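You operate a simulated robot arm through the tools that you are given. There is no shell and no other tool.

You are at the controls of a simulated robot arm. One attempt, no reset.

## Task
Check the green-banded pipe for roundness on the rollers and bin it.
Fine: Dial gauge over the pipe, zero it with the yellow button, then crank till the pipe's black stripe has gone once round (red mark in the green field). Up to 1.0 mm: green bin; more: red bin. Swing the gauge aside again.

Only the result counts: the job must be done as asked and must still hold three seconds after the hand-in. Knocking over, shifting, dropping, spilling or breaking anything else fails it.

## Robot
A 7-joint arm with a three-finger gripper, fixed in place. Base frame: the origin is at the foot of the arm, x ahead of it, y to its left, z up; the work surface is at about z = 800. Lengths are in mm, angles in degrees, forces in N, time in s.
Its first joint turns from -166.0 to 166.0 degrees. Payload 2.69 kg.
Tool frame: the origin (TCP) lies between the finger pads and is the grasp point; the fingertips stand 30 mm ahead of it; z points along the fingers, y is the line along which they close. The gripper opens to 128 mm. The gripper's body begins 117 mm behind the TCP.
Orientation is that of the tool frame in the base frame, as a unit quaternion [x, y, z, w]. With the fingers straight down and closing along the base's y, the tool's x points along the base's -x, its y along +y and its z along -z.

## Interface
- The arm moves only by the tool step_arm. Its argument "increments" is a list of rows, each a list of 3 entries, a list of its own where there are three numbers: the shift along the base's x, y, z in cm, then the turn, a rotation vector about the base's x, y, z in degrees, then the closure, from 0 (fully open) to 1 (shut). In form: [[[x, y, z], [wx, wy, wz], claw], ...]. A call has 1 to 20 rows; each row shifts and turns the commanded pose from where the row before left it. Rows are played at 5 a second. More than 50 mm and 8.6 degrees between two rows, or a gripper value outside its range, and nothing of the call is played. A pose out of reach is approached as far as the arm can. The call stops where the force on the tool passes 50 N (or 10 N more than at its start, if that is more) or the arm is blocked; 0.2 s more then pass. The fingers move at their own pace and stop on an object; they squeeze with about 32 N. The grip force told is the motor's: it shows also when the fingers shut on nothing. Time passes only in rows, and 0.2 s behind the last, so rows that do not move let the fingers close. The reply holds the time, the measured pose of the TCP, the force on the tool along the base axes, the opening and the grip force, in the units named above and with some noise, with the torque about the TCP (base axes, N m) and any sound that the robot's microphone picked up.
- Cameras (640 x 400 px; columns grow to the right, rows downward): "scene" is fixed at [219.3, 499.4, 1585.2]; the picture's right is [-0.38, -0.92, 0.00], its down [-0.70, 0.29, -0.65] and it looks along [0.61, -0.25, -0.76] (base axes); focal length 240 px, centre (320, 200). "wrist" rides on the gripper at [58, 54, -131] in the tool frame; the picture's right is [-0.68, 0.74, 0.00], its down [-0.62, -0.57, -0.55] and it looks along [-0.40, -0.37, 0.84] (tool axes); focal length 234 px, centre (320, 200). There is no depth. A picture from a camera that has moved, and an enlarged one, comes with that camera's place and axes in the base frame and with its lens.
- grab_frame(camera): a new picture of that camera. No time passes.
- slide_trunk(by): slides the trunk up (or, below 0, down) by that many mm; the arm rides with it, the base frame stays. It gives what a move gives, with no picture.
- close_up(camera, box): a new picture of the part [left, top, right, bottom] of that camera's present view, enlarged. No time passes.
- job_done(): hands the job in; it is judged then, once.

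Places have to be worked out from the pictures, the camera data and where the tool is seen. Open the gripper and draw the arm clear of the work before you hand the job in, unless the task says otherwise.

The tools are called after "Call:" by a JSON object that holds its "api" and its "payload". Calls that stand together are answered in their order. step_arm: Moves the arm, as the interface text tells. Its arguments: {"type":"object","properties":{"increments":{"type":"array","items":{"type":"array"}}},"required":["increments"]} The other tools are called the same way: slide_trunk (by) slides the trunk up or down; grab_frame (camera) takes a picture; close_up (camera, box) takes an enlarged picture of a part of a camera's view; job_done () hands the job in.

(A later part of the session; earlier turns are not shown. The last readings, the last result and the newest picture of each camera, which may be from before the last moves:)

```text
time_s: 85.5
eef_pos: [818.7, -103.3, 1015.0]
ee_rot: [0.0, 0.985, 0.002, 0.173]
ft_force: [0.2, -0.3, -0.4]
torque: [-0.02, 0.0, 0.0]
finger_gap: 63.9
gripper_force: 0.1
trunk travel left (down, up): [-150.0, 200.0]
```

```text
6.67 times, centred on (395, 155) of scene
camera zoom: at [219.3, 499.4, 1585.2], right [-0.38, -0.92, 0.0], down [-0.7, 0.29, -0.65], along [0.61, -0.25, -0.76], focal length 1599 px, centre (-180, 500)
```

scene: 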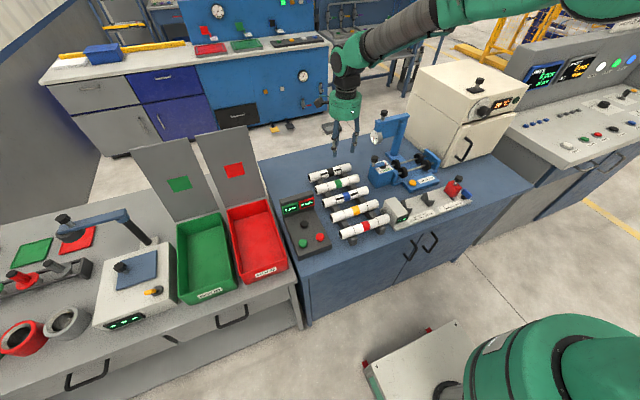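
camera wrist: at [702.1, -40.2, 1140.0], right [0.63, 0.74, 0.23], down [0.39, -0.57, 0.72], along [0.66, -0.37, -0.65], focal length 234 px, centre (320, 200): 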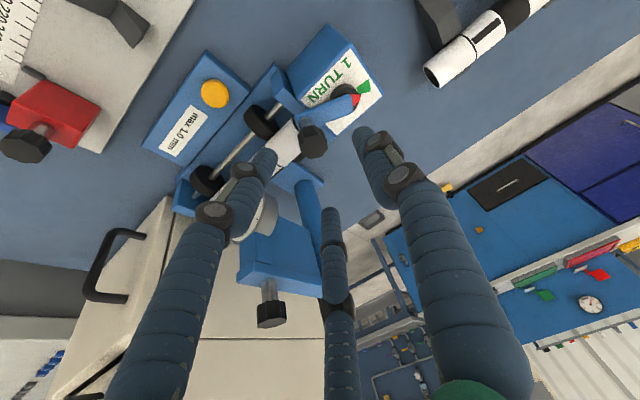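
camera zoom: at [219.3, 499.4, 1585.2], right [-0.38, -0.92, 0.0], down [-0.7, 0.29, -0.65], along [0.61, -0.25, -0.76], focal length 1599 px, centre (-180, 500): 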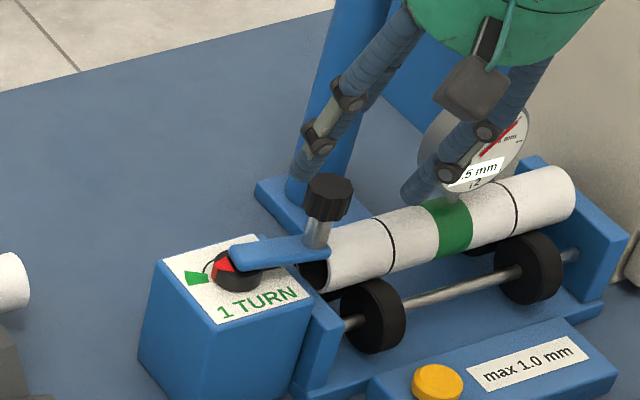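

I centre on the knob (837, -99.5) and advance along the axis.

Call:
{"api": "step_arm", "payload": {"increments": [[[-0.5, 0.38, 0], [0, 0, 0], 0.5], [[0.92, 0, -2.54], [0, 0, 0], 0.5], [[0.92, 0, -2.54], [0, 0, 0], 0.5], [[0, 0, 0], [0, 0, 0], 0.5]]}}

Call:
{"api": "close_up", "payload": {"camera": "wrist", "box": [240, 100, 400, 260]}}

```text
time_s: 86.5
eef_pos: [831.2, -98.8, 962.8]
ee_rot: [-0.001, 0.985, 0.001, 0.173]
ft_force: [-0.5, -0.7, -1.8]
torque: [0.0, 0.04, 0.03]
finger_gap: 64.0
gripper_force: 0.0
trunk travel left (down, up): [-150.0, 200.0]
```

```text
2.50 times, centred on (320, 180) of wrist
camera zoom: at [731.4, -44.9, 1066.0], right [0.63, 0.74, 0.23], down [0.39, -0.57, 0.72], along [0.67, -0.37, -0.65], focal length 585 px, centre (320, 250)
```

zoom: 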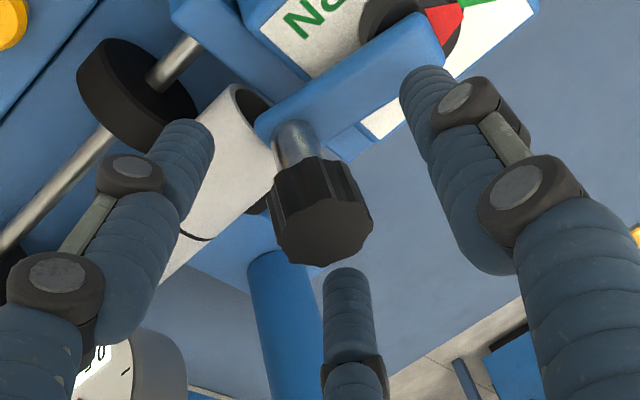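

Centred. I grip the knob and turn it back by about 9–10°.

Call:
{"api": "step_arm", "payload": {"increments": [[[0, 0, 0], [0, 0, 0], 0.65], [[0, 0, 0], [0, 0, 0], 0.74], [[0, 0, 0], [0, 0, 0], 0.78], [[0, 0, 0], [0, 0, 0], 0.8], [[-0.28, 0.08, 0], [0, 0, 0], 0.8], [[-0.28, 0.1, 0], [0, 0, 0], 0.8], [[-0.28, 0.13, 0], [0, 0, 0], 0.8], [[0, 0, 0], [0, 0, 0], 0.8]]}}

Call:
{"api": "close_up", "payload": {"camera": "wrist", "box": [310, 40, 390, 120]}}

Call:
{"api": "close_up", "payload": {"camera": "scene", "box": [368, 145, 408, 180]}}

```text
time_s: 88.3
eef_pos: [820.8, -96.9, 963.8]
ee_rot: [0.0, 0.985, 0.002, 0.173]
ft_force: [-3.8, -7.4, -1.8]
torque: [-0.17, 0.17, -0.07]
finger_gap: 33.3
gripper_force: 5.5
trunk travel left (down, up): [-150.0, 200.0]
```

```text
5.00 times, centred on (350, 80) of wrist
camera zoom: at [720.9, -42.5, 1066.5], right [0.64, 0.74, 0.23], down [0.39, -0.57, 0.72], along [0.66, -0.37, -0.65], focal length 1171 px, centre (170, 800)
```

zoom: 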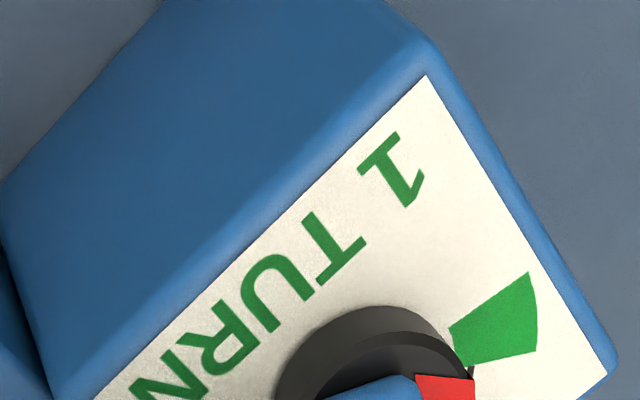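

```text
11.43 times, centred on (388, 162) of scene
camera zoom: at [219.3, 499.4, 1585.2], right [-0.38, -0.92, 0.0], down [-0.7, 0.29, -0.65], along [0.61, -0.25, -0.76], focal length 2740 px, centre (-457, 629)
```

zoom: 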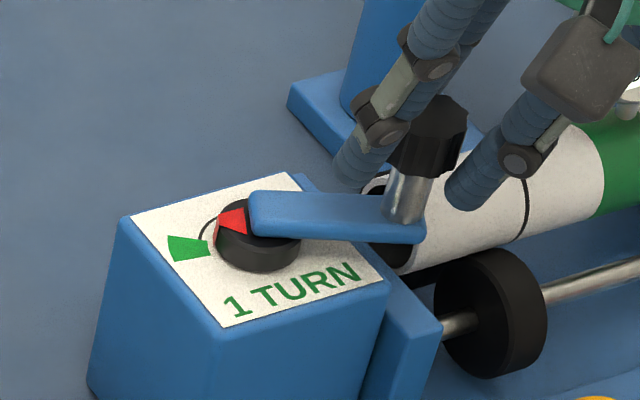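

The crank is back at the position I measured before as 66°, in the centre of the sector. I open carefully, withdraw and verify.

Call:
{"api": "step_arm", "payload": {"increments": [[[0, 0, 0], [0, 0, 0], 0.72], [[0, 0, 0], [0, 0, 0], 0.6], [[0, 0, 0], [0, 0, 0], 0.5], [[-0.51, 0, 1.41], [0, 0, 0], 0.5], [[-0.86, 0, 2.35], [0, 0, 0], 0.5], [[-1.03, 0, 2.82], [0, 0, 0], 0.5], [[-1.5, 0.5, 2.82], [0, 0, 0], 0.3], [[-2.0, 1.0, 2.0], [0, 0, 0], 0.1], [[-2.0, 1.0, 2.0], [0, 0, 0], 0.0], [[0, 0, 0], [0, 0, 0], 0.0]]}}

Call:
{"api": "close_up", "payload": {"camera": "wrist", "box": [325, 80, 375, 130]}}

Call:
{"api": "close_up", "payload": {"camera": "scene", "box": [372, 150, 402, 175]}}

Call:
{"api": "close_up", "payload": {"camera": "scene", "box": [400, 130, 440, 165]}}

```text
time_s: 90.5
eef_pos: [743.8, -70.6, 1099.6]
ee_rot: [0.0, 0.985, 0.002, 0.172]
ft_force: [-0.6, -0.4, 1.0]
torque: [0.01, 0.0, 0.01]
finger_gap: 128.1
gripper_force: 0.1
trunk travel left (down, up): [-150.0, 200.0]
```

```text
8.00 times, centred on (350, 105) of wrist
camera zoom: at [642.2, -16.1, 1202.0], right [0.63, 0.74, 0.23], down [0.39, -0.57, 0.72], along [0.67, -0.37, -0.65], focal length 1873 px, centre (80, 960)
```

zoom: 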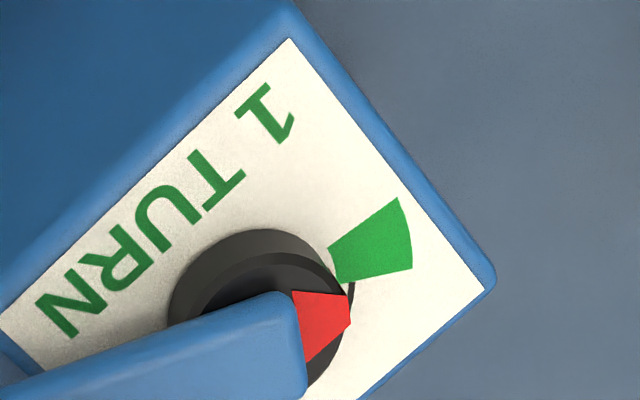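

```text
16.00 times, centred on (387, 162) of scene
camera zoom: at [219.3, 499.4, 1585.2], right [-0.38, -0.92, 0.0], down [-0.7, 0.29, -0.65], along [0.61, -0.25, -0.76], focal length 3837 px, centre (-752, 800)
```

zoom: 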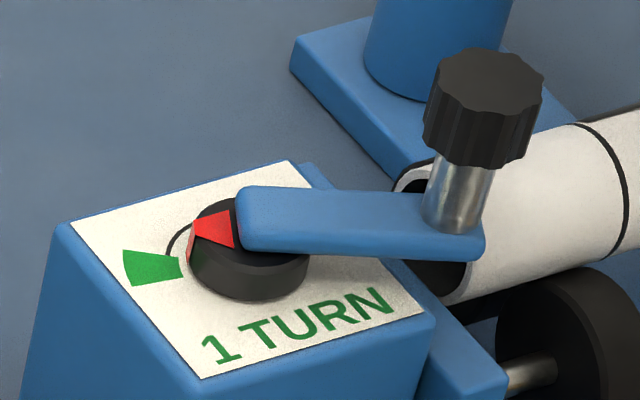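

```text
11.43 times, centred on (420, 148) of scene
camera zoom: at [219.3, 499.4, 1585.2], right [-0.38, -0.92, 0.0], down [-0.7, 0.29, -0.65], along [0.61, -0.25, -0.76], focal length 2740 px, centre (-823, 800)
```

zoom: 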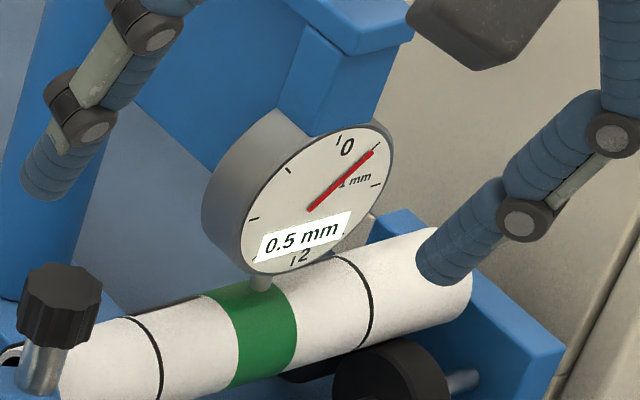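

The dial still reads 0.5 mm. The oblique views leave some doubt about the mark's exact angle, so I straighten the tool and put the wrist camera directly above the crank for a parallax-free look.

Call:
{"api": "step_arm", "payload": {"increments": [[[0, 0, 4.0], [0, 4, 0], 0.0], [[1.0, 0, 4.0], [0, 4, 0], 0.0], [[4.0, -0.7, 0.5], [0, 4, 0], 0.0], [[4.0, -0.9, 0], [0, 4, 0], 0.0], [[4.0, -0.9, 0], [0, 4, 0], 0.0], [[3.4, -0.9, 0], [0, 0, 0], 0.0], [[0, 0, 0], [0, 0, 0], 0.0]]}}

Call:
{"api": "grab_frame", "payload": {"camera": "wrist"}}

Call:
{"api": "close_up", "payload": {"camera": "wrist", "box": [280, 10, 360, 90]}}

```text
time_s: 92.1
eef_pos: [908.4, -105.0, 1183.7]
ee_rot: [0.0, 1.0, 0.002, -0.001]
ft_force: [0.6, 0.4, -0.1]
torque: [0.0, 0.02, -0.01]
finger_gap: 128.2
gripper_force: 0.0
trunk travel left (down, up): [-150.0, 200.0]
```

```text
taken
camera wrist: at [849.2, -50.0, 1313.9], right [0.68, 0.74, 0.0], down [0.62, -0.57, 0.54], along [0.4, -0.37, -0.84], focal length 234 px, centre (320, 200)
```

wrist: 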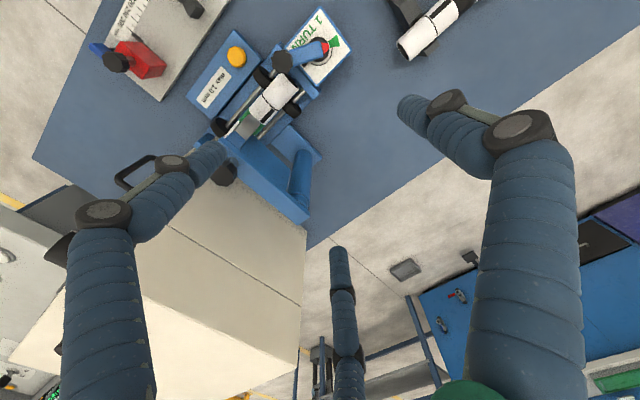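

```text
5.00 times, centred on (320, 50) of wrist
camera zoom: at [849.2, -50.0, 1313.9], right [0.68, 0.74, 0.0], down [0.62, -0.57, 0.54], along [0.4, -0.37, -0.84], focal length 1171 px, centre (320, 950)
```

zoom: 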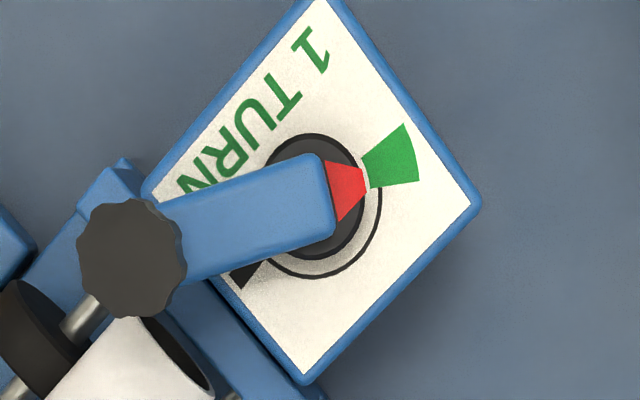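

Seen from straight above, the red mark clearly lies inside the green sector, and the gauge holds 0.5 mm, i.e. within 1.0 mm, so the pipe belongs in the green bin. Now I swing the gauge aside: I go back over its knob, near (864, -217, 1067).

Call:
{"api": "step_arm", "payload": {"increments": [[[-1.85, -2.85, 0], [0, -5, 0], 0.2], [[-1.85, -2.85, 0], [0, -5, 0], 0.4], [[-1.85, -2.85, 0], [0, -5, 0], 0.5], [[-1.85, -2.85, -1.0], [0, -5, 0], 0.5], [[0, 0, -2.0], [0, 0, 0], 0.5], [[0, 0, 0], [0, 0, 0], 0.5]]}}

Call:
{"api": "grab_frame", "payload": {"camera": "wrist"}}

Call:
{"api": "close_up", "payload": {"camera": "scene", "box": [380, 70, 460, 150]}}

```text
time_s: 93.5
eef_pos: [833.2, -218.8, 1153.5]
ee_rot: [-0.001, 0.985, 0.002, 0.173]
ft_force: [-0.4, 0.3, 0.5]
torque: [0.0, -0.02, 0.01]
finger_gap: 64.3
gripper_force: 0.0
trunk travel left (down, up): [-150.0, 200.0]
```

```text
taken
camera wrist: at [733.4, -165.0, 1255.5], right [0.63, 0.74, 0.23], down [0.39, -0.57, 0.72], along [0.67, -0.37, -0.65], focal length 234 px, centre (320, 200)
```

wrist: 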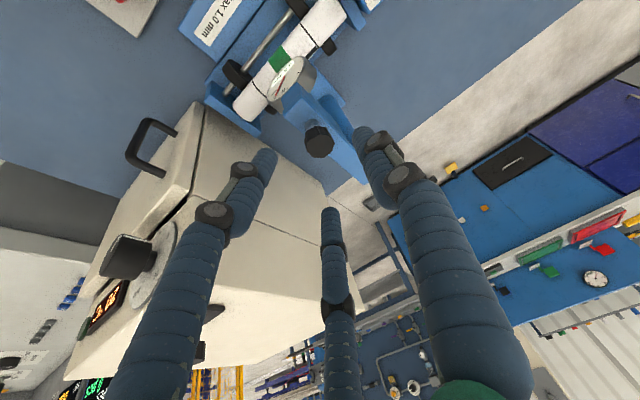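

```text
5.00 times, centred on (420, 110) of scene
camera zoom: at [219.3, 499.4, 1585.2], right [-0.38, -0.92, 0.0], down [-0.7, 0.29, -0.65], along [0.61, -0.25, -0.76], focal length 1199 px, centre (-180, 650)
```

zoom: 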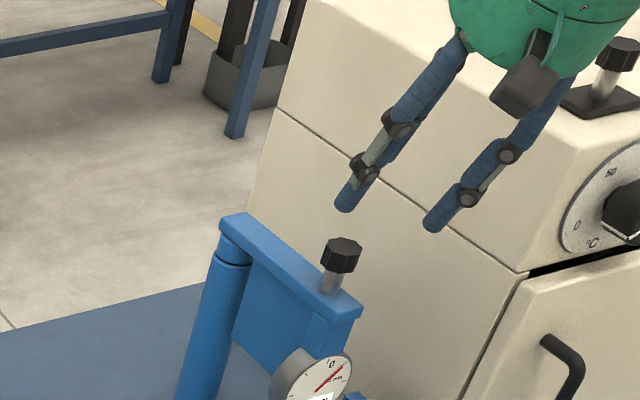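

The knob appears slightly toward -x/+y of the axis; I correct by 2–3 mm and advance along the axis.

Call:
{"api": "step_arm", "payload": {"increments": [[[-0.25, 0.15, 0], [0, 0, 0], 0.5], [[0.8, 0, -2.2], [0, 0, 0], 0.5], [[0.8, 0, -2.2], [0, 0, 0], 0.5], [[0.6, 0, -1.65], [0, 0, 0], 0.5], [[0, 0, 0], [0, 0, 0], 0.5]]}}

Call:
{"api": "close_up", "payload": {"camera": "wrist", "box": [240, 100, 400, 260]}}

Call:
{"api": "close_up", "payload": {"camera": "scene", "box": [385, 90, 445, 150]}}

```text
time_s: 94.7
eef_pos: [853.7, -217.1, 1094.0]
ee_rot: [0.0, 0.985, 0.002, 0.173]
ft_force: [0.6, -0.6, -1.0]
torque: [0.0, 0.0, 0.02]
finger_gap: 63.6
gripper_force: 0.0
trunk travel left (down, up): [-150.0, 200.0]
```

```text
2.50 times, centred on (320, 180) of wrist
camera zoom: at [753.0, -163.4, 1195.7], right [0.63, 0.74, 0.23], down [0.39, -0.57, 0.72], along [0.67, -0.37, -0.65], focal length 585 px, centre (320, 250)
```

zoom: 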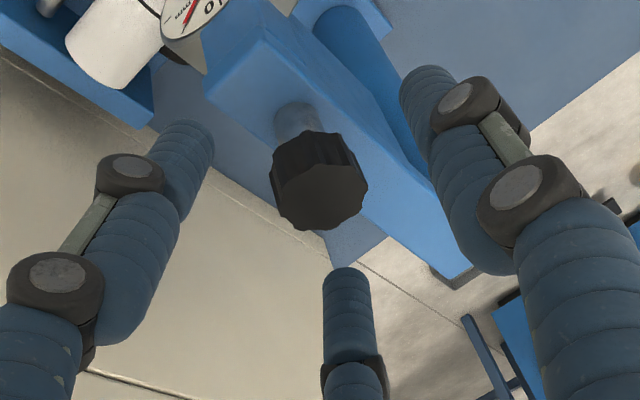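

```text
6.67 times, centred on (415, 120) of scene
camera zoom: at [219.3, 499.4, 1585.2], right [-0.38, -0.92, 0.0], down [-0.7, 0.29, -0.65], along [0.61, -0.25, -0.76], focal length 1599 px, centre (-313, 733)
```

zoom: 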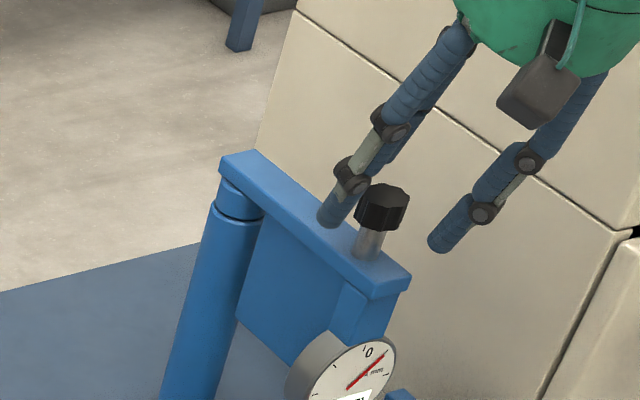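

Exactly on axis. I advance the last 9 mm, close to the cage and then swing the arm back along the arc.

Call:
{"api": "step_arm", "payload": {"increments": [[[0.31, 0, -0.85], [0, 0, 0], 0.5], [[0, 0, 0], [0, 0, 0], 0.62], [[0, 0, 0], [0, 0, 0], 0.7], [[0, 0, 0], [0, 0, 0], 0.73], [[0, 0, 0], [0, 0, 0], 0.73]]}}

Call:
{"api": "close_up", "payload": {"camera": "scene", "box": [385, 90, 445, 150]}}

```text
time_s: 95.9
eef_pos: [855.1, -217.1, 1085.1]
ee_rot: [0.0, 0.985, 0.001, 0.172]
ft_force: [0.0, 0.0, 0.6]
torque: [0.0, -0.01, 0.0]
finger_gap: 34.7
gripper_force: 0.1
trunk travel left (down, up): [-150.0, 200.0]
```

```text
6.67 times, centred on (415, 120) of scene
camera zoom: at [219.3, 499.4, 1585.2], right [-0.38, -0.92, 0.0], down [-0.7, 0.29, -0.65], along [0.61, -0.25, -0.76], focal length 1599 px, centre (-313, 733)
```

zoom: 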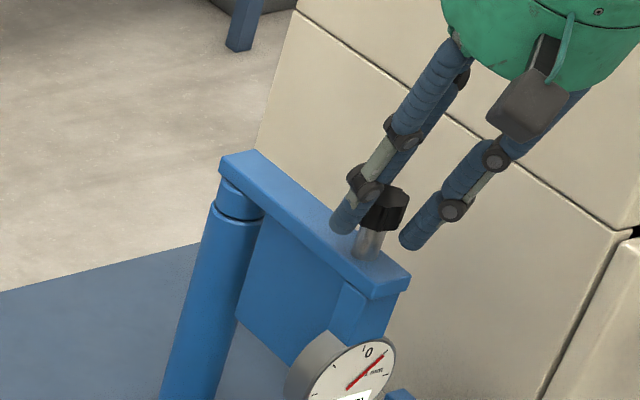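

The knob is caged. I swing the gauge arm back in the reverse arc, first half.

Call:
{"api": "step_arm", "payload": {"increments": [[[-0.01, 0.56, 0], [0, 0, 0], 0.73], [[-0.01, 0.56, 0], [0, 0, 0], 0.73], [[0.03, 0.56, 0], [0, 0, 0], 0.73], [[0.07, 0.56, 0], [0, 0, 0], 0.73], [[0.1, 0.55, 0], [0, 0, 0], 0.73], [[0.12, 0.55, 0], [0, 0, 0], 0.73], [[0.15, 0.54, 0], [0, 0, 0], 0.73], [[0.18, 0.53, 0], [0, 0, 0], 0.73], [[0.21, 0.52, 0], [0, 0, 0], 0.73], [[0.23, 0.51, 0], [0, 0, 0], 0.73], [[0.26, 0.5, 0], [0, 0, 0], 0.73], [[0.28, 0.48, 0], [0, 0, 0], 0.73], [[0.31, 0.47, 0], [0, 0, 0], 0.73], [[0.33, 0.45, 0], [0, 0, 0], 0.73], [[0, 0, 0], [0, 0, 0], 0.73]]}}

Call:
{"api": "close_up", "payload": {"camera": "scene", "box": [360, 80, 450, 170]}}

Call:
{"api": "close_up", "payload": {"camera": "wrist", "box": [240, 100, 400, 260]}}

```text
time_s: 99.1
eef_pos: [879.6, -145.0, 1084.9]
ee_rot: [-0.001, 0.985, 0.002, 0.173]
ft_force: [-0.2, -0.6, 0.1]
torque: [0.01, 0.01, 0.02]
finger_gap: 34.9
gripper_force: 0.2
trunk travel left (down, up): [-150.0, 200.0]
```

```text
4.44 times, centred on (405, 125) of scene
camera zoom: at [219.3, 499.4, 1585.2], right [-0.38, -0.92, 0.0], down [-0.7, 0.29, -0.65], along [0.61, -0.25, -0.76], focal length 1066 px, centre (-58, 533)
```

zoom: 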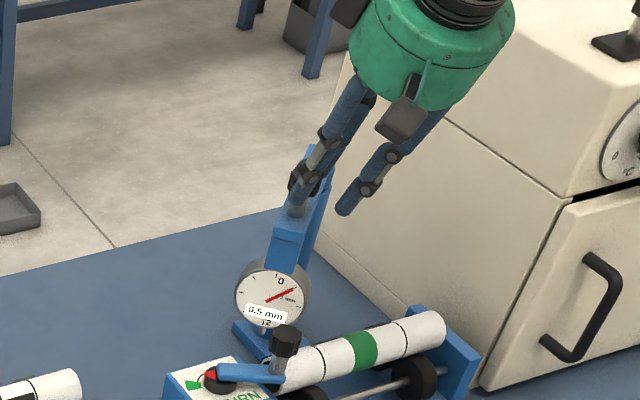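

```text
2.50 times, centred on (320, 180) of wrist
camera zoom: at [778.0, -90.5, 1186.8], right [0.64, 0.74, 0.23], down [0.39, -0.57, 0.72], along [0.66, -0.37, -0.65], focal length 585 px, centre (320, 250)
```

zoom: 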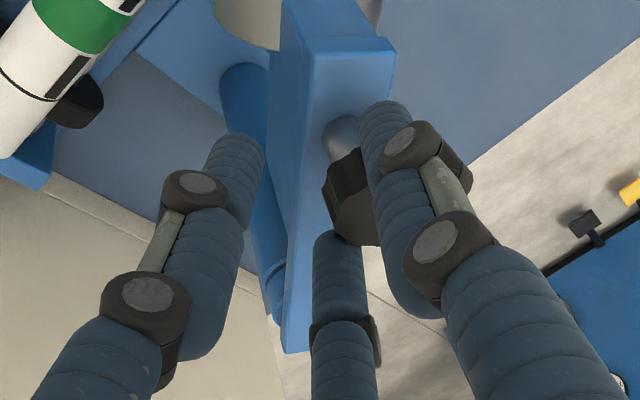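

The gauge has swung about half way, but the knob appears to have moved ahead inside the cage. I zoom in to see how the fingers and knob stand before continuing.

Call:
{"api": "close_up", "payload": {"camera": "scene", "box": [385, 95, 425, 135]}}

Call:
{"api": "grab_frame", "payload": {"camera": "wrist"}}

```text
10.00 times, centred on (405, 115) of scene
camera zoom: at [219.3, 499.4, 1585.2], right [-0.38, -0.92, 0.0], down [-0.7, 0.29, -0.65], along [0.61, -0.25, -0.76], focal length 2398 px, centre (-530, 1050)
```

zoom: 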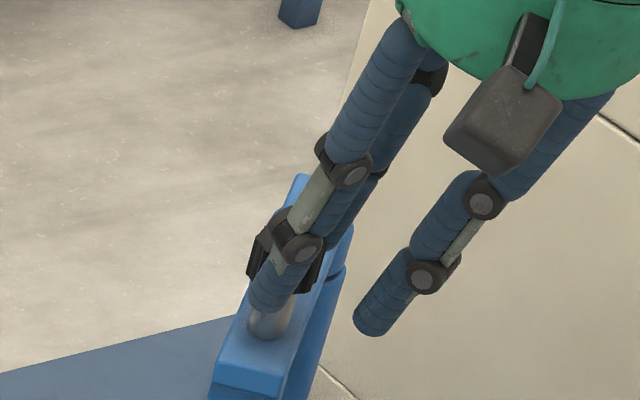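

```text
taken
camera wrist: at [778.0, -90.5, 1186.8], right [0.64, 0.74, 0.23], down [0.39, -0.57, 0.72], along [0.66, -0.37, -0.65], focal length 234 px, centre (320, 200)
```

wrist: 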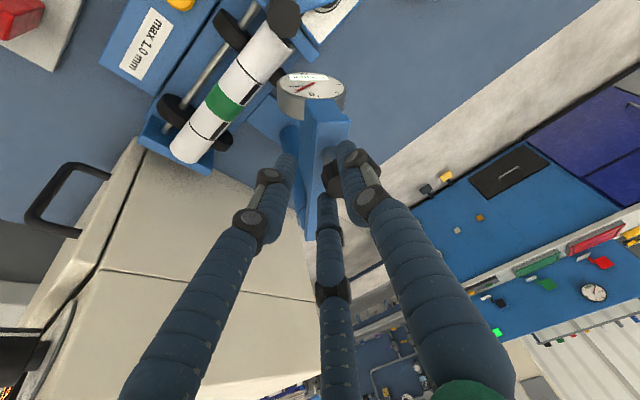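

The knob has slipped between two fingers because the tilted fingertips barely overlap the cap on the far side. I open, back off along the axis and re-centre with less tilt and a deeper hold.

Call:
{"api": "step_arm", "payload": {"increments": [[[0, 0, 0], [0, 0, 0], 0.6], [[0, 0, 0], [0, 0, 0], 0.5], [[-0.51, 0, 1.41], [0, 0, 0], 0.5], [[-0.86, 0, 2.35], [0, 0, 0], 0.5], [[-0.5, 0, 1.5], [0, 5, 0], 0.5], [[0, 0, 0], [0, 5, 0], 0.5], [[0, 0, 0], [0, 0, 0], 0.5]]}}

Call:
{"api": "grab_frame", "payload": {"camera": "wrist"}}

Call:
{"api": "close_up", "payload": {"camera": "scene", "box": [370, 80, 440, 150]}}

```text
time_s: 100.7
eef_pos: [859.8, -143.6, 1136.8]
ee_rot: [0.0, 0.996, 0.002, 0.085]
ft_force: [1.0, 0.9, -0.5]
torque: [0.0, 0.03, -0.01]
finger_gap: 63.7
gripper_force: 0.0
trunk travel left (down, up): [-150.0, 200.0]
```

```text
taken
camera wrist: at [779.4, -90.5, 1255.1], right [0.67, 0.74, 0.12], down [0.51, -0.57, 0.64], along [0.54, -0.37, -0.76], focal length 234 px, centre (320, 200)
```

wrist: 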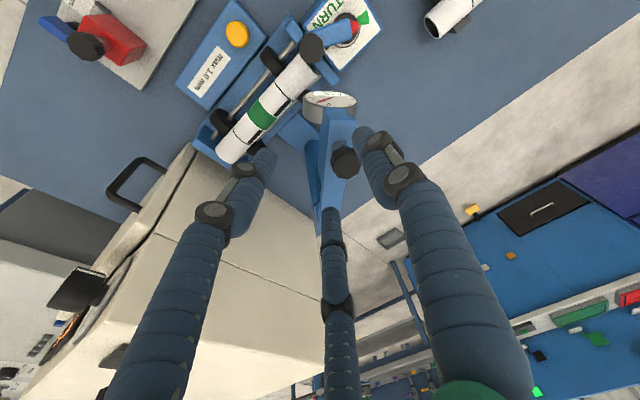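

```text
5.71 times, centred on (405, 115) of scene
camera zoom: at [219.3, 499.4, 1585.2], right [-0.38, -0.92, 0.0], down [-0.7, 0.29, -0.65], along [0.61, -0.25, -0.76], focal length 1370 px, centre (-166, 686)
```

zoom: 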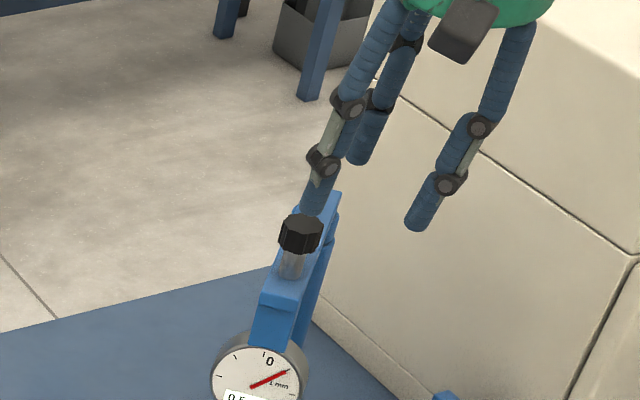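

The knob is now at about (896, -133, 1067). I centre the less tilted tool over it and go down deeper around the cap.

Call:
{"api": "step_arm", "payload": {"increments": [[[2.39, 1.06, 0], [0, 0, 0], 0.5], [[0.35, 0, -2.0], [0, 0, 0], 0.5], [[0.35, 0, -2.0], [0, 0, 0], 0.5], [[0, 0, 0], [0, 0, 0], 0.5]]}}

Call:
{"api": "close_up", "payload": {"camera": "wrist", "box": [240, 100, 400, 260]}}

Call:
{"api": "close_up", "payload": {"camera": "scene", "box": [375, 90, 435, 150]}}

```text
time_s: 101.7
eef_pos: [890.4, -134.5, 1096.9]
ee_rot: [-0.001, 0.996, 0.004, 0.087]
ft_force: [-0.3, -0.9, -0.2]
torque: [0.01, 0.02, 0.03]
finger_gap: 63.9
gripper_force: 0.1
trunk travel left (down, up): [-150.0, 200.0]
```

```text
2.50 times, centred on (320, 180) of wrist
camera zoom: at [810.2, -80.3, 1215.5], right [0.67, 0.74, 0.12], down [0.51, -0.57, 0.64], along [0.54, -0.37, -0.76], focal length 585 px, centre (320, 250)
```

zoom: 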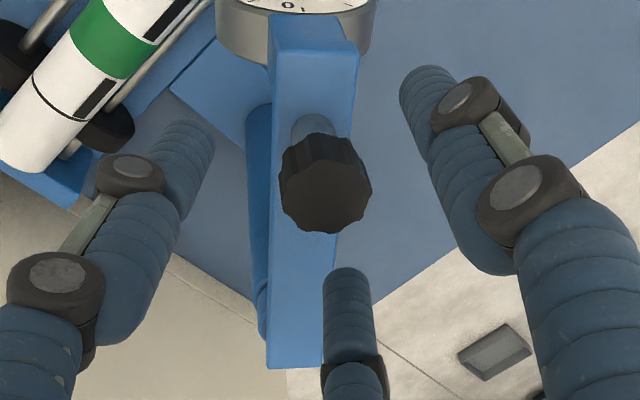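

```text
6.67 times, centred on (405, 120) of scene
camera zoom: at [219.3, 499.4, 1585.2], right [-0.38, -0.92, 0.0], down [-0.7, 0.29, -0.65], along [0.61, -0.25, -0.76], focal length 1599 px, centre (-247, 733)
```

zoom: 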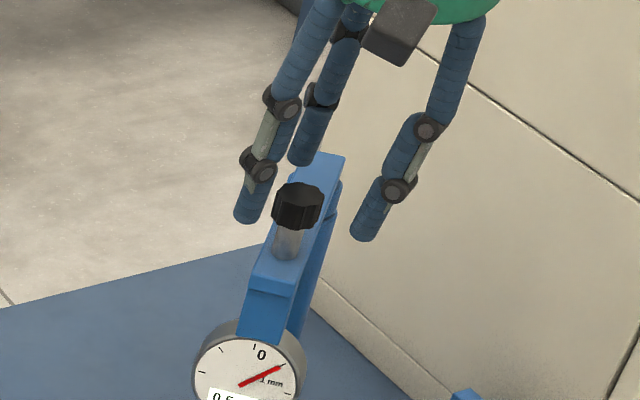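

Nearly centred; I correct by 1–2 mm, go down 18 mm more and close around the knob.

Call:
{"api": "step_arm", "payload": {"increments": [[[0.2, 0.15, -0.9], [0, 0, 0], 0.5], [[0.25, 0, -0.9], [0, 0, 0], 0.5], [[0, 0, 0], [0, 0, 0], 0.62], [[0, 0, 0], [0, 0, 0], 0.7], [[0, 0, 0], [0, 0, 0], 0.75], [[0, 0, 0], [0, 0, 0], 0.75]]}}

Call:
{"api": "close_up", "payload": {"camera": "wrist", "box": [240, 100, 400, 260]}}

Call:
{"api": "close_up", "payload": {"camera": "scene", "box": [375, 90, 435, 150]}}

```text
time_s: 103.1
eef_pos: [895.9, -133.3, 1079.6]
ee_rot: [0.0, 0.996, 0.003, 0.086]
ft_force: [1.9, -2.1, 1.6]
torque: [-0.01, -0.01, 0.04]
finger_gap: 34.3
gripper_force: 1.4
trunk travel left (down, up): [-150.0, 200.0]
```

```text
2.50 times, centred on (320, 180) of wrist
camera zoom: at [814.2, -78.6, 1198.2], right [0.67, 0.74, 0.12], down [0.51, -0.57, 0.64], along [0.54, -0.37, -0.76], focal length 585 px, centre (320, 250)
```

zoom: 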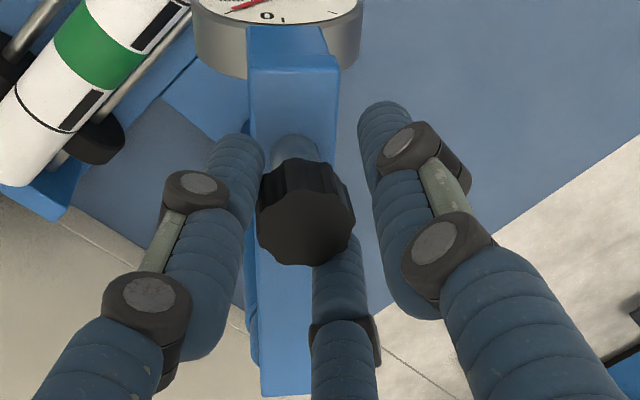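

```text
6.67 times, centred on (405, 120) of scene
camera zoom: at [219.3, 499.4, 1585.2], right [-0.38, -0.92, 0.0], down [-0.7, 0.29, -0.65], along [0.61, -0.25, -0.76], focal length 1599 px, centre (-247, 733)
```

zoom: 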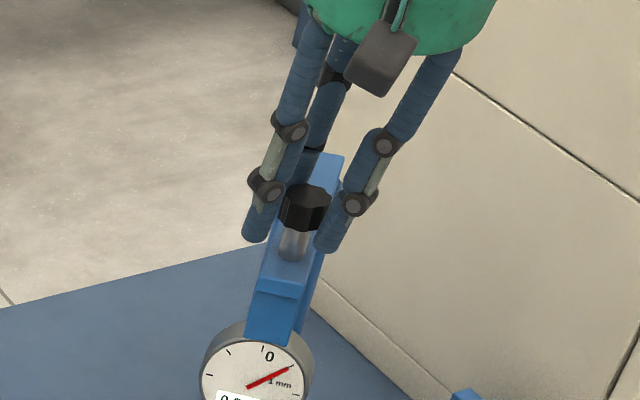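

The knob is well inside the cage now. I continue the swing in smaller steps.

Call:
{"api": "step_arm", "payload": {"increments": [[[0.41, 0.37, 0], [0, 0, 0], 0.75], [[0.43, 0.34, 0], [0, 0, 0], 0.75], [[0.45, 0.32, 0], [0, 0, 0], 0.75], [[0.46, 0.29, 0], [0, 0, 0], 0.75], [[0.48, 0.27, 0], [0, 0, 0], 0.75], [[0.49, 0.25, 0], [0, 0, 0], 0.75], [[0, 0, 0], [0, 0, 0], 0.75]]}}

Call:
{"api": "close_up", "payload": {"camera": "wrist", "box": [240, 100, 400, 260]}}

Call:
{"api": "close_up", "payload": {"camera": "scene", "box": [365, 80, 435, 150]}}

```text
time_s: 104.7
eef_pos: [920.9, -114.4, 1079.3]
ee_rot: [0.0, 0.996, 0.001, 0.087]
ft_force: [0.2, -0.4, 0.4]
torque: [0.01, 0.01, -0.02]
finger_gap: 32.5
gripper_force: 0.4
trunk travel left (down, up): [-150.0, 200.0]
```

```text
2.50 times, centred on (320, 180) of wrist
camera zoom: at [841.6, -60.1, 1197.4], right [0.67, 0.74, 0.12], down [0.51, -0.57, 0.64], along [0.54, -0.37, -0.76], focal length 585 px, centre (320, 250)
```

zoom: 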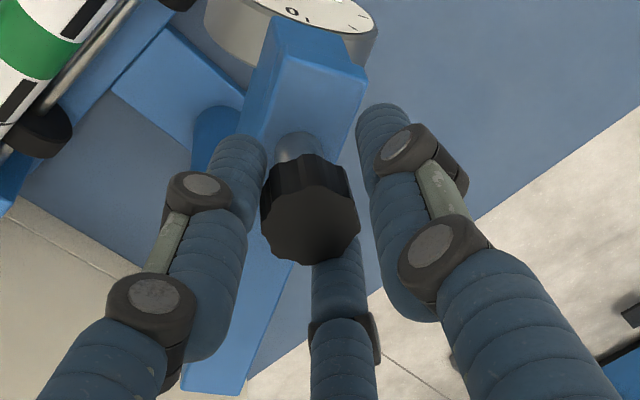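

```text
5.71 times, centred on (400, 115) of scene
camera zoom: at [219.3, 499.4, 1585.2], right [-0.38, -0.92, 0.0], down [-0.7, 0.29, -0.65], along [0.61, -0.25, -0.76], focal length 1370 px, centre (-137, 686)
```

zoom: 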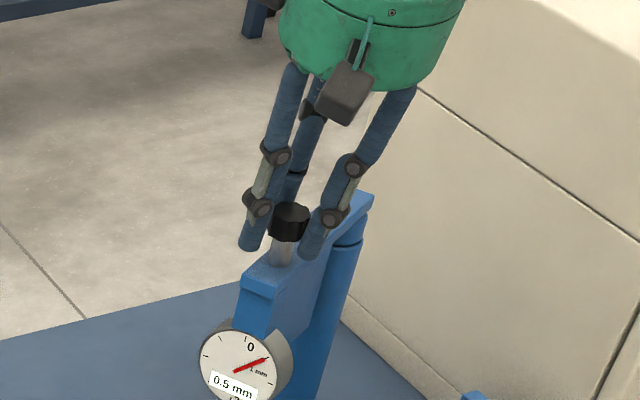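

The cage holds well now. I finish the arc back to the gauge's original parking position (knob near (975, -102)).

Call:
{"api": "step_arm", "payload": {"increments": [[[0.51, 0.22, 0], [0, 0, 0], 0.75], [[0.52, 0.19, 0], [0, 0, 0], 0.75], [[0.53, 0.16, 0], [0, 0, 0], 0.75], [[0.53, 0.13, 0], [0, 0, 0], 0.75], [[0.54, 0.1, 0], [0, 0, 0], 0.75], [[0.55, 0.07, 0], [0, 0, 0], 0.75], [[0.55, 0.04, 0], [0, 0, 0], 0.75], [[0.55, 0.02, 0], [0, 0, 0], 0.75], [[0, 0, 0], [0, 0, 0], 0.75]]}}

Call:
{"api": "close_up", "payload": {"camera": "wrist", "box": [240, 100, 400, 260]}}

Call:
{"api": "close_up", "payload": {"camera": "scene", "box": [350, 70, 450, 170]}}

```text
time_s: 106.7
eef_pos: [965.3, -104.9, 1080.3]
ee_rot: [0.0, 0.996, 0.002, 0.087]
ft_force: [1.0, 0.1, 0.8]
torque: [-0.01, 0.01, 0.01]
finger_gap: 32.2
gripper_force: 0.5
trunk travel left (down, up): [-150.0, 200.0]
```

```text
2.50 times, centred on (320, 180) of wrist
camera zoom: at [884.7, -50.6, 1197.7], right [0.67, 0.74, 0.12], down [0.51, -0.57, 0.64], along [0.54, -0.37, -0.76], focal length 585 px, centre (320, 250)
```

zoom: 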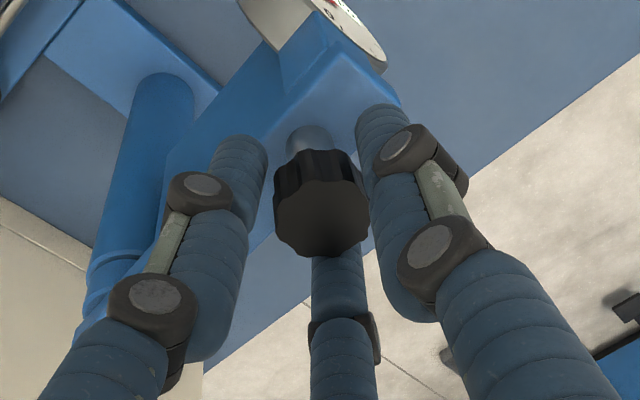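

```text
4.00 times, centred on (400, 120) of scene
camera zoom: at [219.3, 499.4, 1585.2], right [-0.38, -0.92, 0.0], down [-0.7, 0.29, -0.65], along [0.61, -0.25, -0.76], focal length 959 px, centre (0, 520)
```

zoom: 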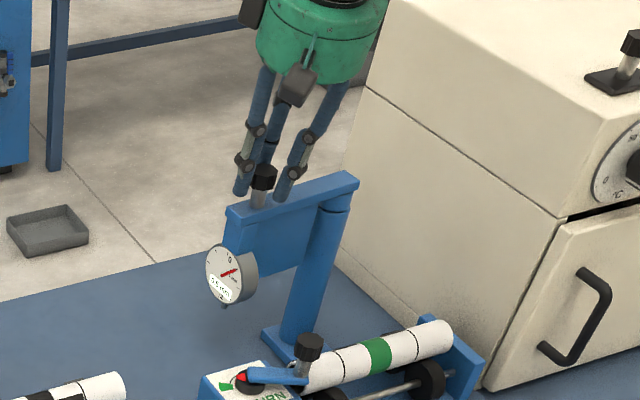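

Only a few millimetres remain to the original parking position. I push 6–7 mm more, then release and withdraw upward.

Call:
{"api": "step_arm", "payload": {"increments": [[[0.35, 0.0, 0], [0, 0, 0], 0.75], [[0.35, 0.0, 0], [0, 0, 0], 0.75], [[0, 0, 0], [0, 0, 0], 0.65], [[0, 0, 0], [0, 0, 0], 0.5], [[-0.26, 0, 1.48], [0, 0, 0], 0.5], [[-0.4, 0, 2.46], [0, 0, 0], 0.5], [[-0.5, 0, 3.0], [0, 0, 0], 0.5], [[-3.0, 0, 2.0], [0, 0, 0], 0.5], [[0, 0, 0], [0, 0, 0], 0.5]]}}

Call:
{"api": "close_up", "payload": {"camera": "scene", "box": [350, 70, 450, 170]}}

Call:
{"api": "grab_frame", "payload": {"camera": "wrist"}}

```text
time_s: 108.7
eef_pos: [930.5, -105.1, 1170.6]
ee_rot: [0.0, 0.996, 0.002, 0.087]
ft_force: [-1.3, 0.6, 1.6]
torque: [0.02, -0.02, 0.01]
finger_gap: 63.9
gripper_force: 0.0
trunk travel left (down, up): [-150.0, 200.0]
```

```text
4.00 times, centred on (400, 120) of scene
camera zoom: at [219.3, 499.4, 1585.2], right [-0.38, -0.92, 0.0], down [-0.7, 0.29, -0.65], along [0.61, -0.25, -0.76], focal length 959 px, centre (0, 520)
```

zoom: 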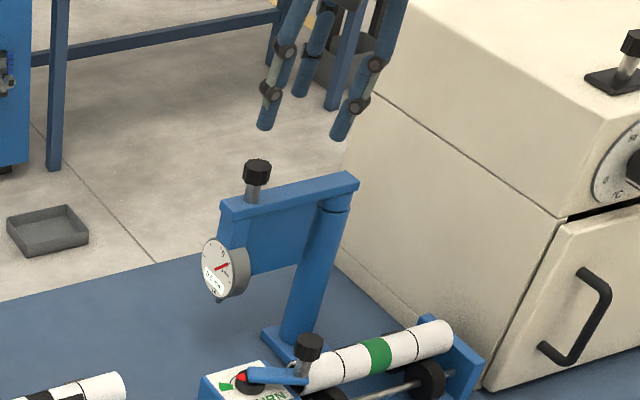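

```text
taken
camera wrist: at [848.3, -50.9, 1288.6], right [0.67, 0.74, 0.12], down [0.51, -0.57, 0.64], along [0.54, -0.37, -0.75], focal length 234 px, centre (320, 200)
```

wrist: 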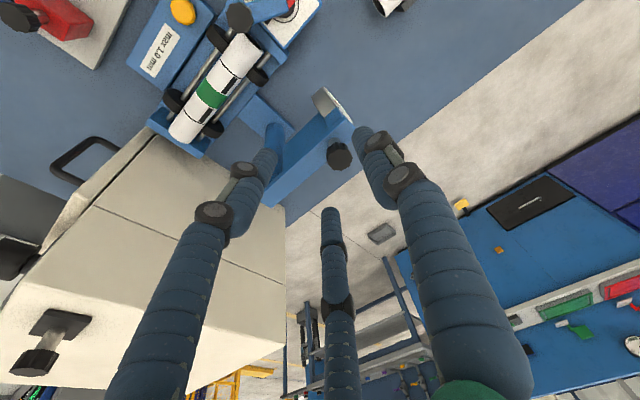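

The gauge is parked exactly as at the start. Now I turn the hand back to the pipe-grasp orientation (yaw -90°, later tilted 30°) while moving toward the approach point at about (774, -217, 1000).

Call:
{"api": "step_arm", "payload": {"increments": [[[-3.0, 0, 1.0], [0, 5, 0], 0.46], [[-3.0, 0, 1.0], [0, 5, 0], 0.46], [[-0.87, -1.0, 0], [0, 0, -8.2], 0.46], [[-0.87, -1.0, 0], [0, 0, -8.2], 0.46], [[-0.87, -1.0, 0], [0, 0, -8.2], 0.46], [[-0.87, -1.0, 0], [0, 0, -8.2], 0.46], [[-0.87, -1.0, 0], [0, 0, -8.2], 0.46], [[-0.87, -1.0, 0], [0, 0, -8.2], 0.46], [[-0.87, -1.0, 0], [0, 0, -8.2], 0.46], [[-0.87, -1.0, 0], [0, 0, -8.2], 0.46], [[-0.87, -1.0, 0], [0, 0, -8.2], 0.46], [[-0.87, -1.0, 0], [0, 0, -8.2], 0.46], [[-0.87, -1.2, 0], [0, 0, -8.0], 0.46], [[0, 0, -4.0], [0, -7.5, 0], 0.46], [[0, 0, -4.0], [0, -7.5, 0], 0.46], [[0, 0, -4.0], [0, -7.5, 0], 0.46], [[0, 0, -4.0], [0, -7.5, 0], 0.46], [[0, 0, -2.0], [0, 0, 0], 0.46], [[0, 0, 0], [0, 0, 0], 0.46]]}}

Call:
{"api": "grab_frame", "payload": {"camera": "wrist"}}

Call:
{"api": "close_up", "payload": {"camera": "scene", "box": [370, 100, 460, 190]}}

```text
time_s: 112.7
eef_pos: [775.6, -215.4, 1010.7]
ee_rot: [0.683, 0.682, 0.185, 0.183]
ft_force: [0.5, 0.3, 0.1]
torque: [0.01, 0.05, -0.01]
finger_gap: 69.2
gripper_force: 0.1
trunk travel left (down, up): [-150.0, 200.0]
```

```text
taken
camera wrist: at [754.7, -157.8, 1148.0], right [0.64, -0.68, 0.37], down [-0.76, -0.62, 0.19], along [0.1, -0.4, -0.91], focal length 234 px, centre (320, 200)
```

wrist: 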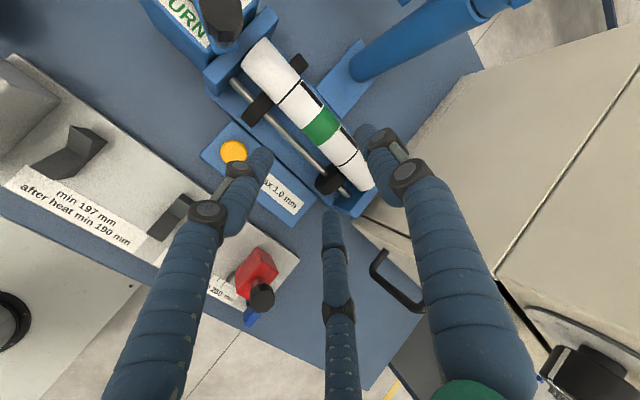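

```text
4.44 times, centred on (415, 145) of scene
camera zoom: at [219.3, 499.4, 1585.2], right [-0.38, -0.92, 0.0], down [-0.7, 0.29, -0.65], along [0.61, -0.25, -0.76], focal length 1066 px, centre (-102, 444)
```

zoom: 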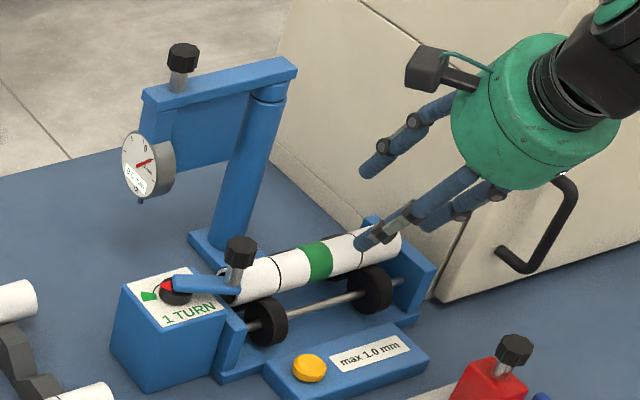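

The pipe is where I left it (band near (851, -216)). I line up with the withdrawal path used before and advance along the tool axis around the pipe.

Call:
{"api": "step_arm", "payload": {"increments": [[[-1.15, -0.05, 0], [0, 0, 0], 0.47], [[1.5, 0, -2.6], [0, 0, 0], 0.47], [[1.5, 0, -2.6], [0, 0, 0], 0.47], [[1.5, 0, -2.6], [0, 0, 0], 0.47], [[1.0, 0, -1.73], [0, 0, 0], 0.47], [[1.0, 0, -1.73], [0, 0, 0], 0.47], [[0, 0, 0], [0, 0, 0], 0.47]]}}

Call:
{"api": "grab_frame", "payload": {"camera": "wrist"}}

Call:
{"api": "close_up", "payload": {"camera": "scene", "box": [380, 130, 450, 190]}}

```text
time_s: 114.3
eef_pos: [828.4, -219.0, 895.8]
ee_rot: [0.683, 0.683, 0.185, 0.183]
ft_force: [0.3, 0.7, -0.4]
torque: [0.0, -0.02, 0.03]
finger_gap: 67.6
gripper_force: 0.1
trunk travel left (down, up): [-150.0, 200.0]
```

```text
taken
camera wrist: at [808.9, -158.3, 1034.7], right [0.64, -0.68, 0.37], down [-0.76, -0.62, 0.19], along [0.1, -0.4, -0.91], focal length 234 px, centre (320, 200)
```

wrist: 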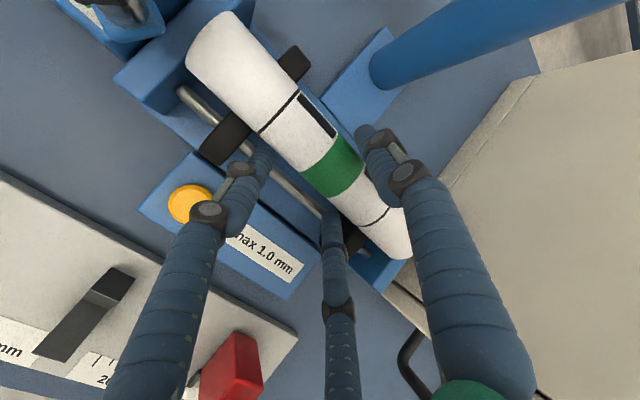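

```text
6.67 times, centred on (415, 160) of scene
camera zoom: at [219.3, 499.4, 1585.2], right [-0.38, -0.92, 0.0], down [-0.7, 0.29, -0.65], along [0.61, -0.25, -0.76], focal length 1599 px, centre (-313, 467)
```

zoom: 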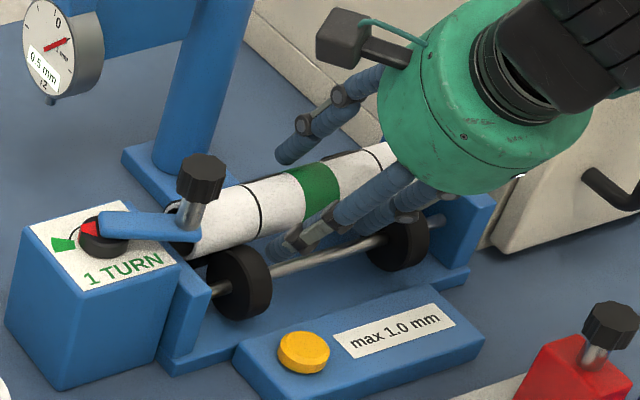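

The band is centred between the fingers. I advance the last 32 mm and then close.

Call:
{"api": "step_arm", "payload": {"increments": [[[0.55, 0.05, -0.9], [0, 0, 0], 0.47], [[0.55, 0, -0.9], [0, 0, 0], 0.47], [[0.58, 0, -1.0], [0, 0, 0], 0.47], [[0, 0, 0], [0, 0, 0], 0.47]]}}

Call:
{"api": "grab_frame", "payload": {"camera": "wrist"}}

Call:
{"api": "close_up", "payload": {"camera": "scene", "box": [380, 130, 450, 190]}}

```text
time_s: 115.3
eef_pos: [845.2, -217.0, 867.1]
ee_rot: [0.682, 0.683, 0.185, 0.183]
ft_force: [0.2, 0.4, -0.7]
torque: [0.02, 0.05, 0.0]
finger_gap: 67.9
gripper_force: 0.0
trunk travel left (down, up): [-150.0, 200.0]
```

```text
taken
camera wrist: at [825.1, -157.7, 1006.9], right [0.64, -0.68, 0.37], down [-0.76, -0.62, 0.19], along [0.1, -0.4, -0.91], focal length 234 px, centre (320, 200)
```

wrist: 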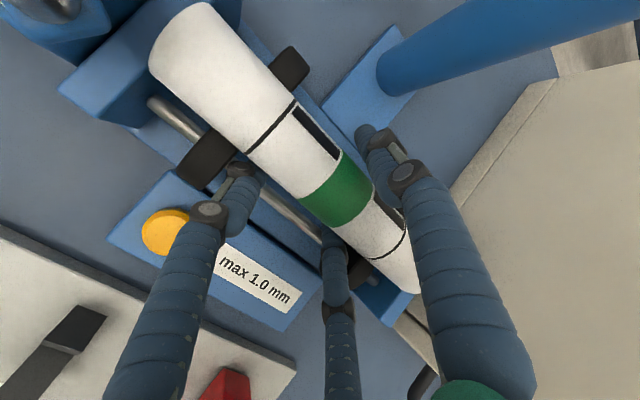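

```text
6.67 times, centred on (415, 160) of scene
camera zoom: at [219.3, 499.4, 1585.2], right [-0.38, -0.92, 0.0], down [-0.7, 0.29, -0.65], along [0.61, -0.25, -0.76], focal length 1599 px, centre (-313, 467)
```

zoom: 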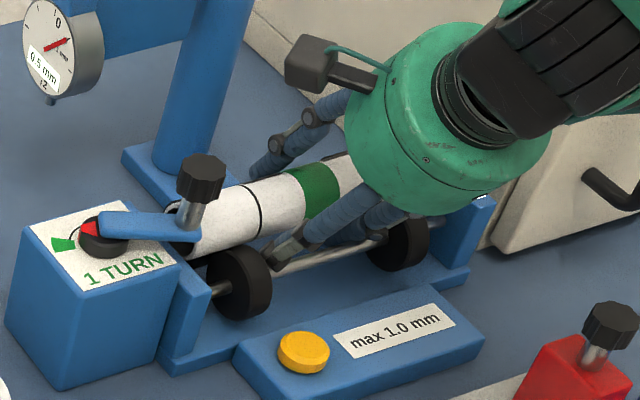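

No contact, the fingers straddle the band and the stripe is back where it was before cranking. I close firmly.

Call:
{"api": "step_arm", "payload": {"increments": [[[0, 0, 0], [0, 0, 0], 0.52], [[0, 0, 0], [0, 0, 0], 0.56], [[0, 0, 0], [0, 0, 0], 0.65], [[0, 0, 0], [0, 0, 0], 0.8], [[0, 0, 0], [0, 0, 0], 1.0], [[0, 0, 0], [0, 0, 0], 1.0]]}}

Call:
{"api": "grab_frame", "payload": {"camera": "wrist"}}

```text
time_s: 116.7
eef_pos: [845.0, -217.7, 868.8]
ee_rot: [0.683, 0.683, 0.185, 0.184]
ft_force: [2.7, 0.3, 2.8]
torque: [-0.06, 0.01, 0.09]
finger_gap: 55.3
gripper_force: 31.6
trunk travel left (down, up): [-150.0, 200.0]
```

```text
taken
camera wrist: at [825.0, -157.7, 1007.4], right [0.64, -0.68, 0.37], down [-0.76, -0.62, 0.19], along [0.1, -0.4, -0.91], focal length 234 px, centre (320, 200)
```

wrist: 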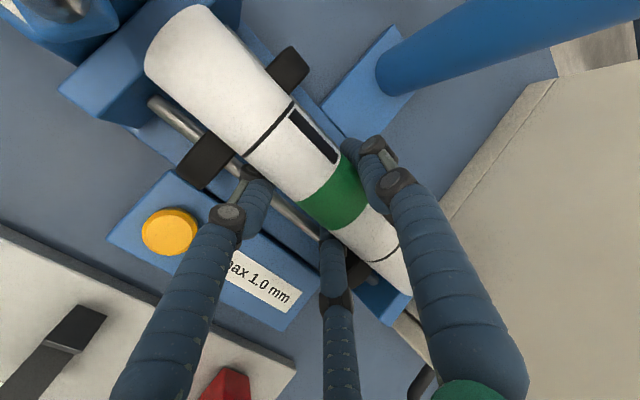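

Gripped firmly. Because the crank knob now stands close to the pipe's front end, I first lift 5 mm, shift 3 mm toward -y, then lift clear of the plates.

Call:
{"api": "step_arm", "payload": {"increments": [[[0, 0, 0.2], [0, 0, 0], 1.0], [[0, 0, 0.3], [0, 0, 0], 1.0], [[0, -0.15, 0.1], [0, 0, 0], 1.0], [[0, -0.15, 0.1], [0, 0, 0], 1.0], [[0, 0, 0.4], [0, 0, 0], 1.0], [[0, 0, 0], [0, 0, 0], 1.0]]}}

Call:
{"api": "grab_frame", "payload": {"camera": "wrist"}}

Call:
{"api": "close_up", "payload": {"camera": "scene", "box": [380, 130, 450, 190]}}

```text
time_s: 118.1
eef_pos: [843.7, -221.4, 879.0]
ee_rot: [0.683, 0.682, 0.184, 0.184]
ft_force: [-0.3, 0.2, -1.9]
torque: [-0.01, 0.03, -0.01]
finger_gap: 55.1
gripper_force: 32.3
trunk travel left (down, up): [-150.0, 200.0]
```

```text
taken
camera wrist: at [824.6, -160.7, 1018.4], right [0.64, -0.68, 0.37], down [-0.76, -0.62, 0.19], along [0.1, -0.4, -0.91], focal length 234 px, centre (320, 200)
```

wrist: 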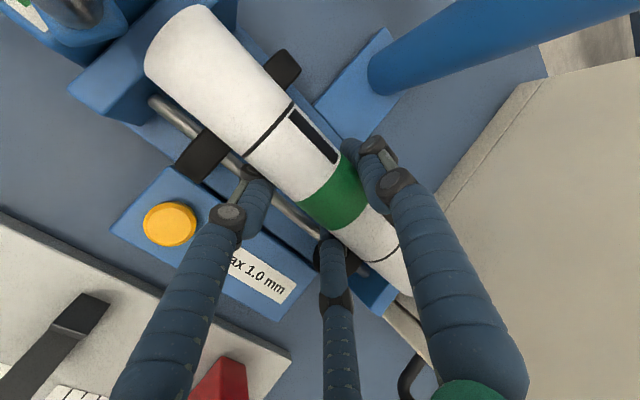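

```text
6.67 times, centred on (415, 160) of scene
camera zoom: at [219.3, 499.4, 1585.2], right [-0.38, -0.92, 0.0], down [-0.7, 0.29, -0.65], along [0.61, -0.25, -0.76], focal length 1599 px, centre (-313, 467)
```

zoom: 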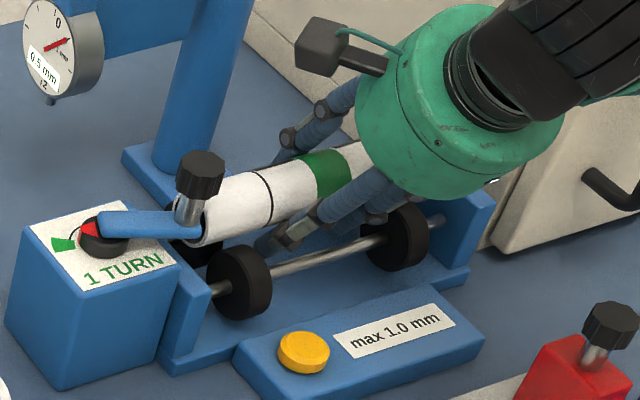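

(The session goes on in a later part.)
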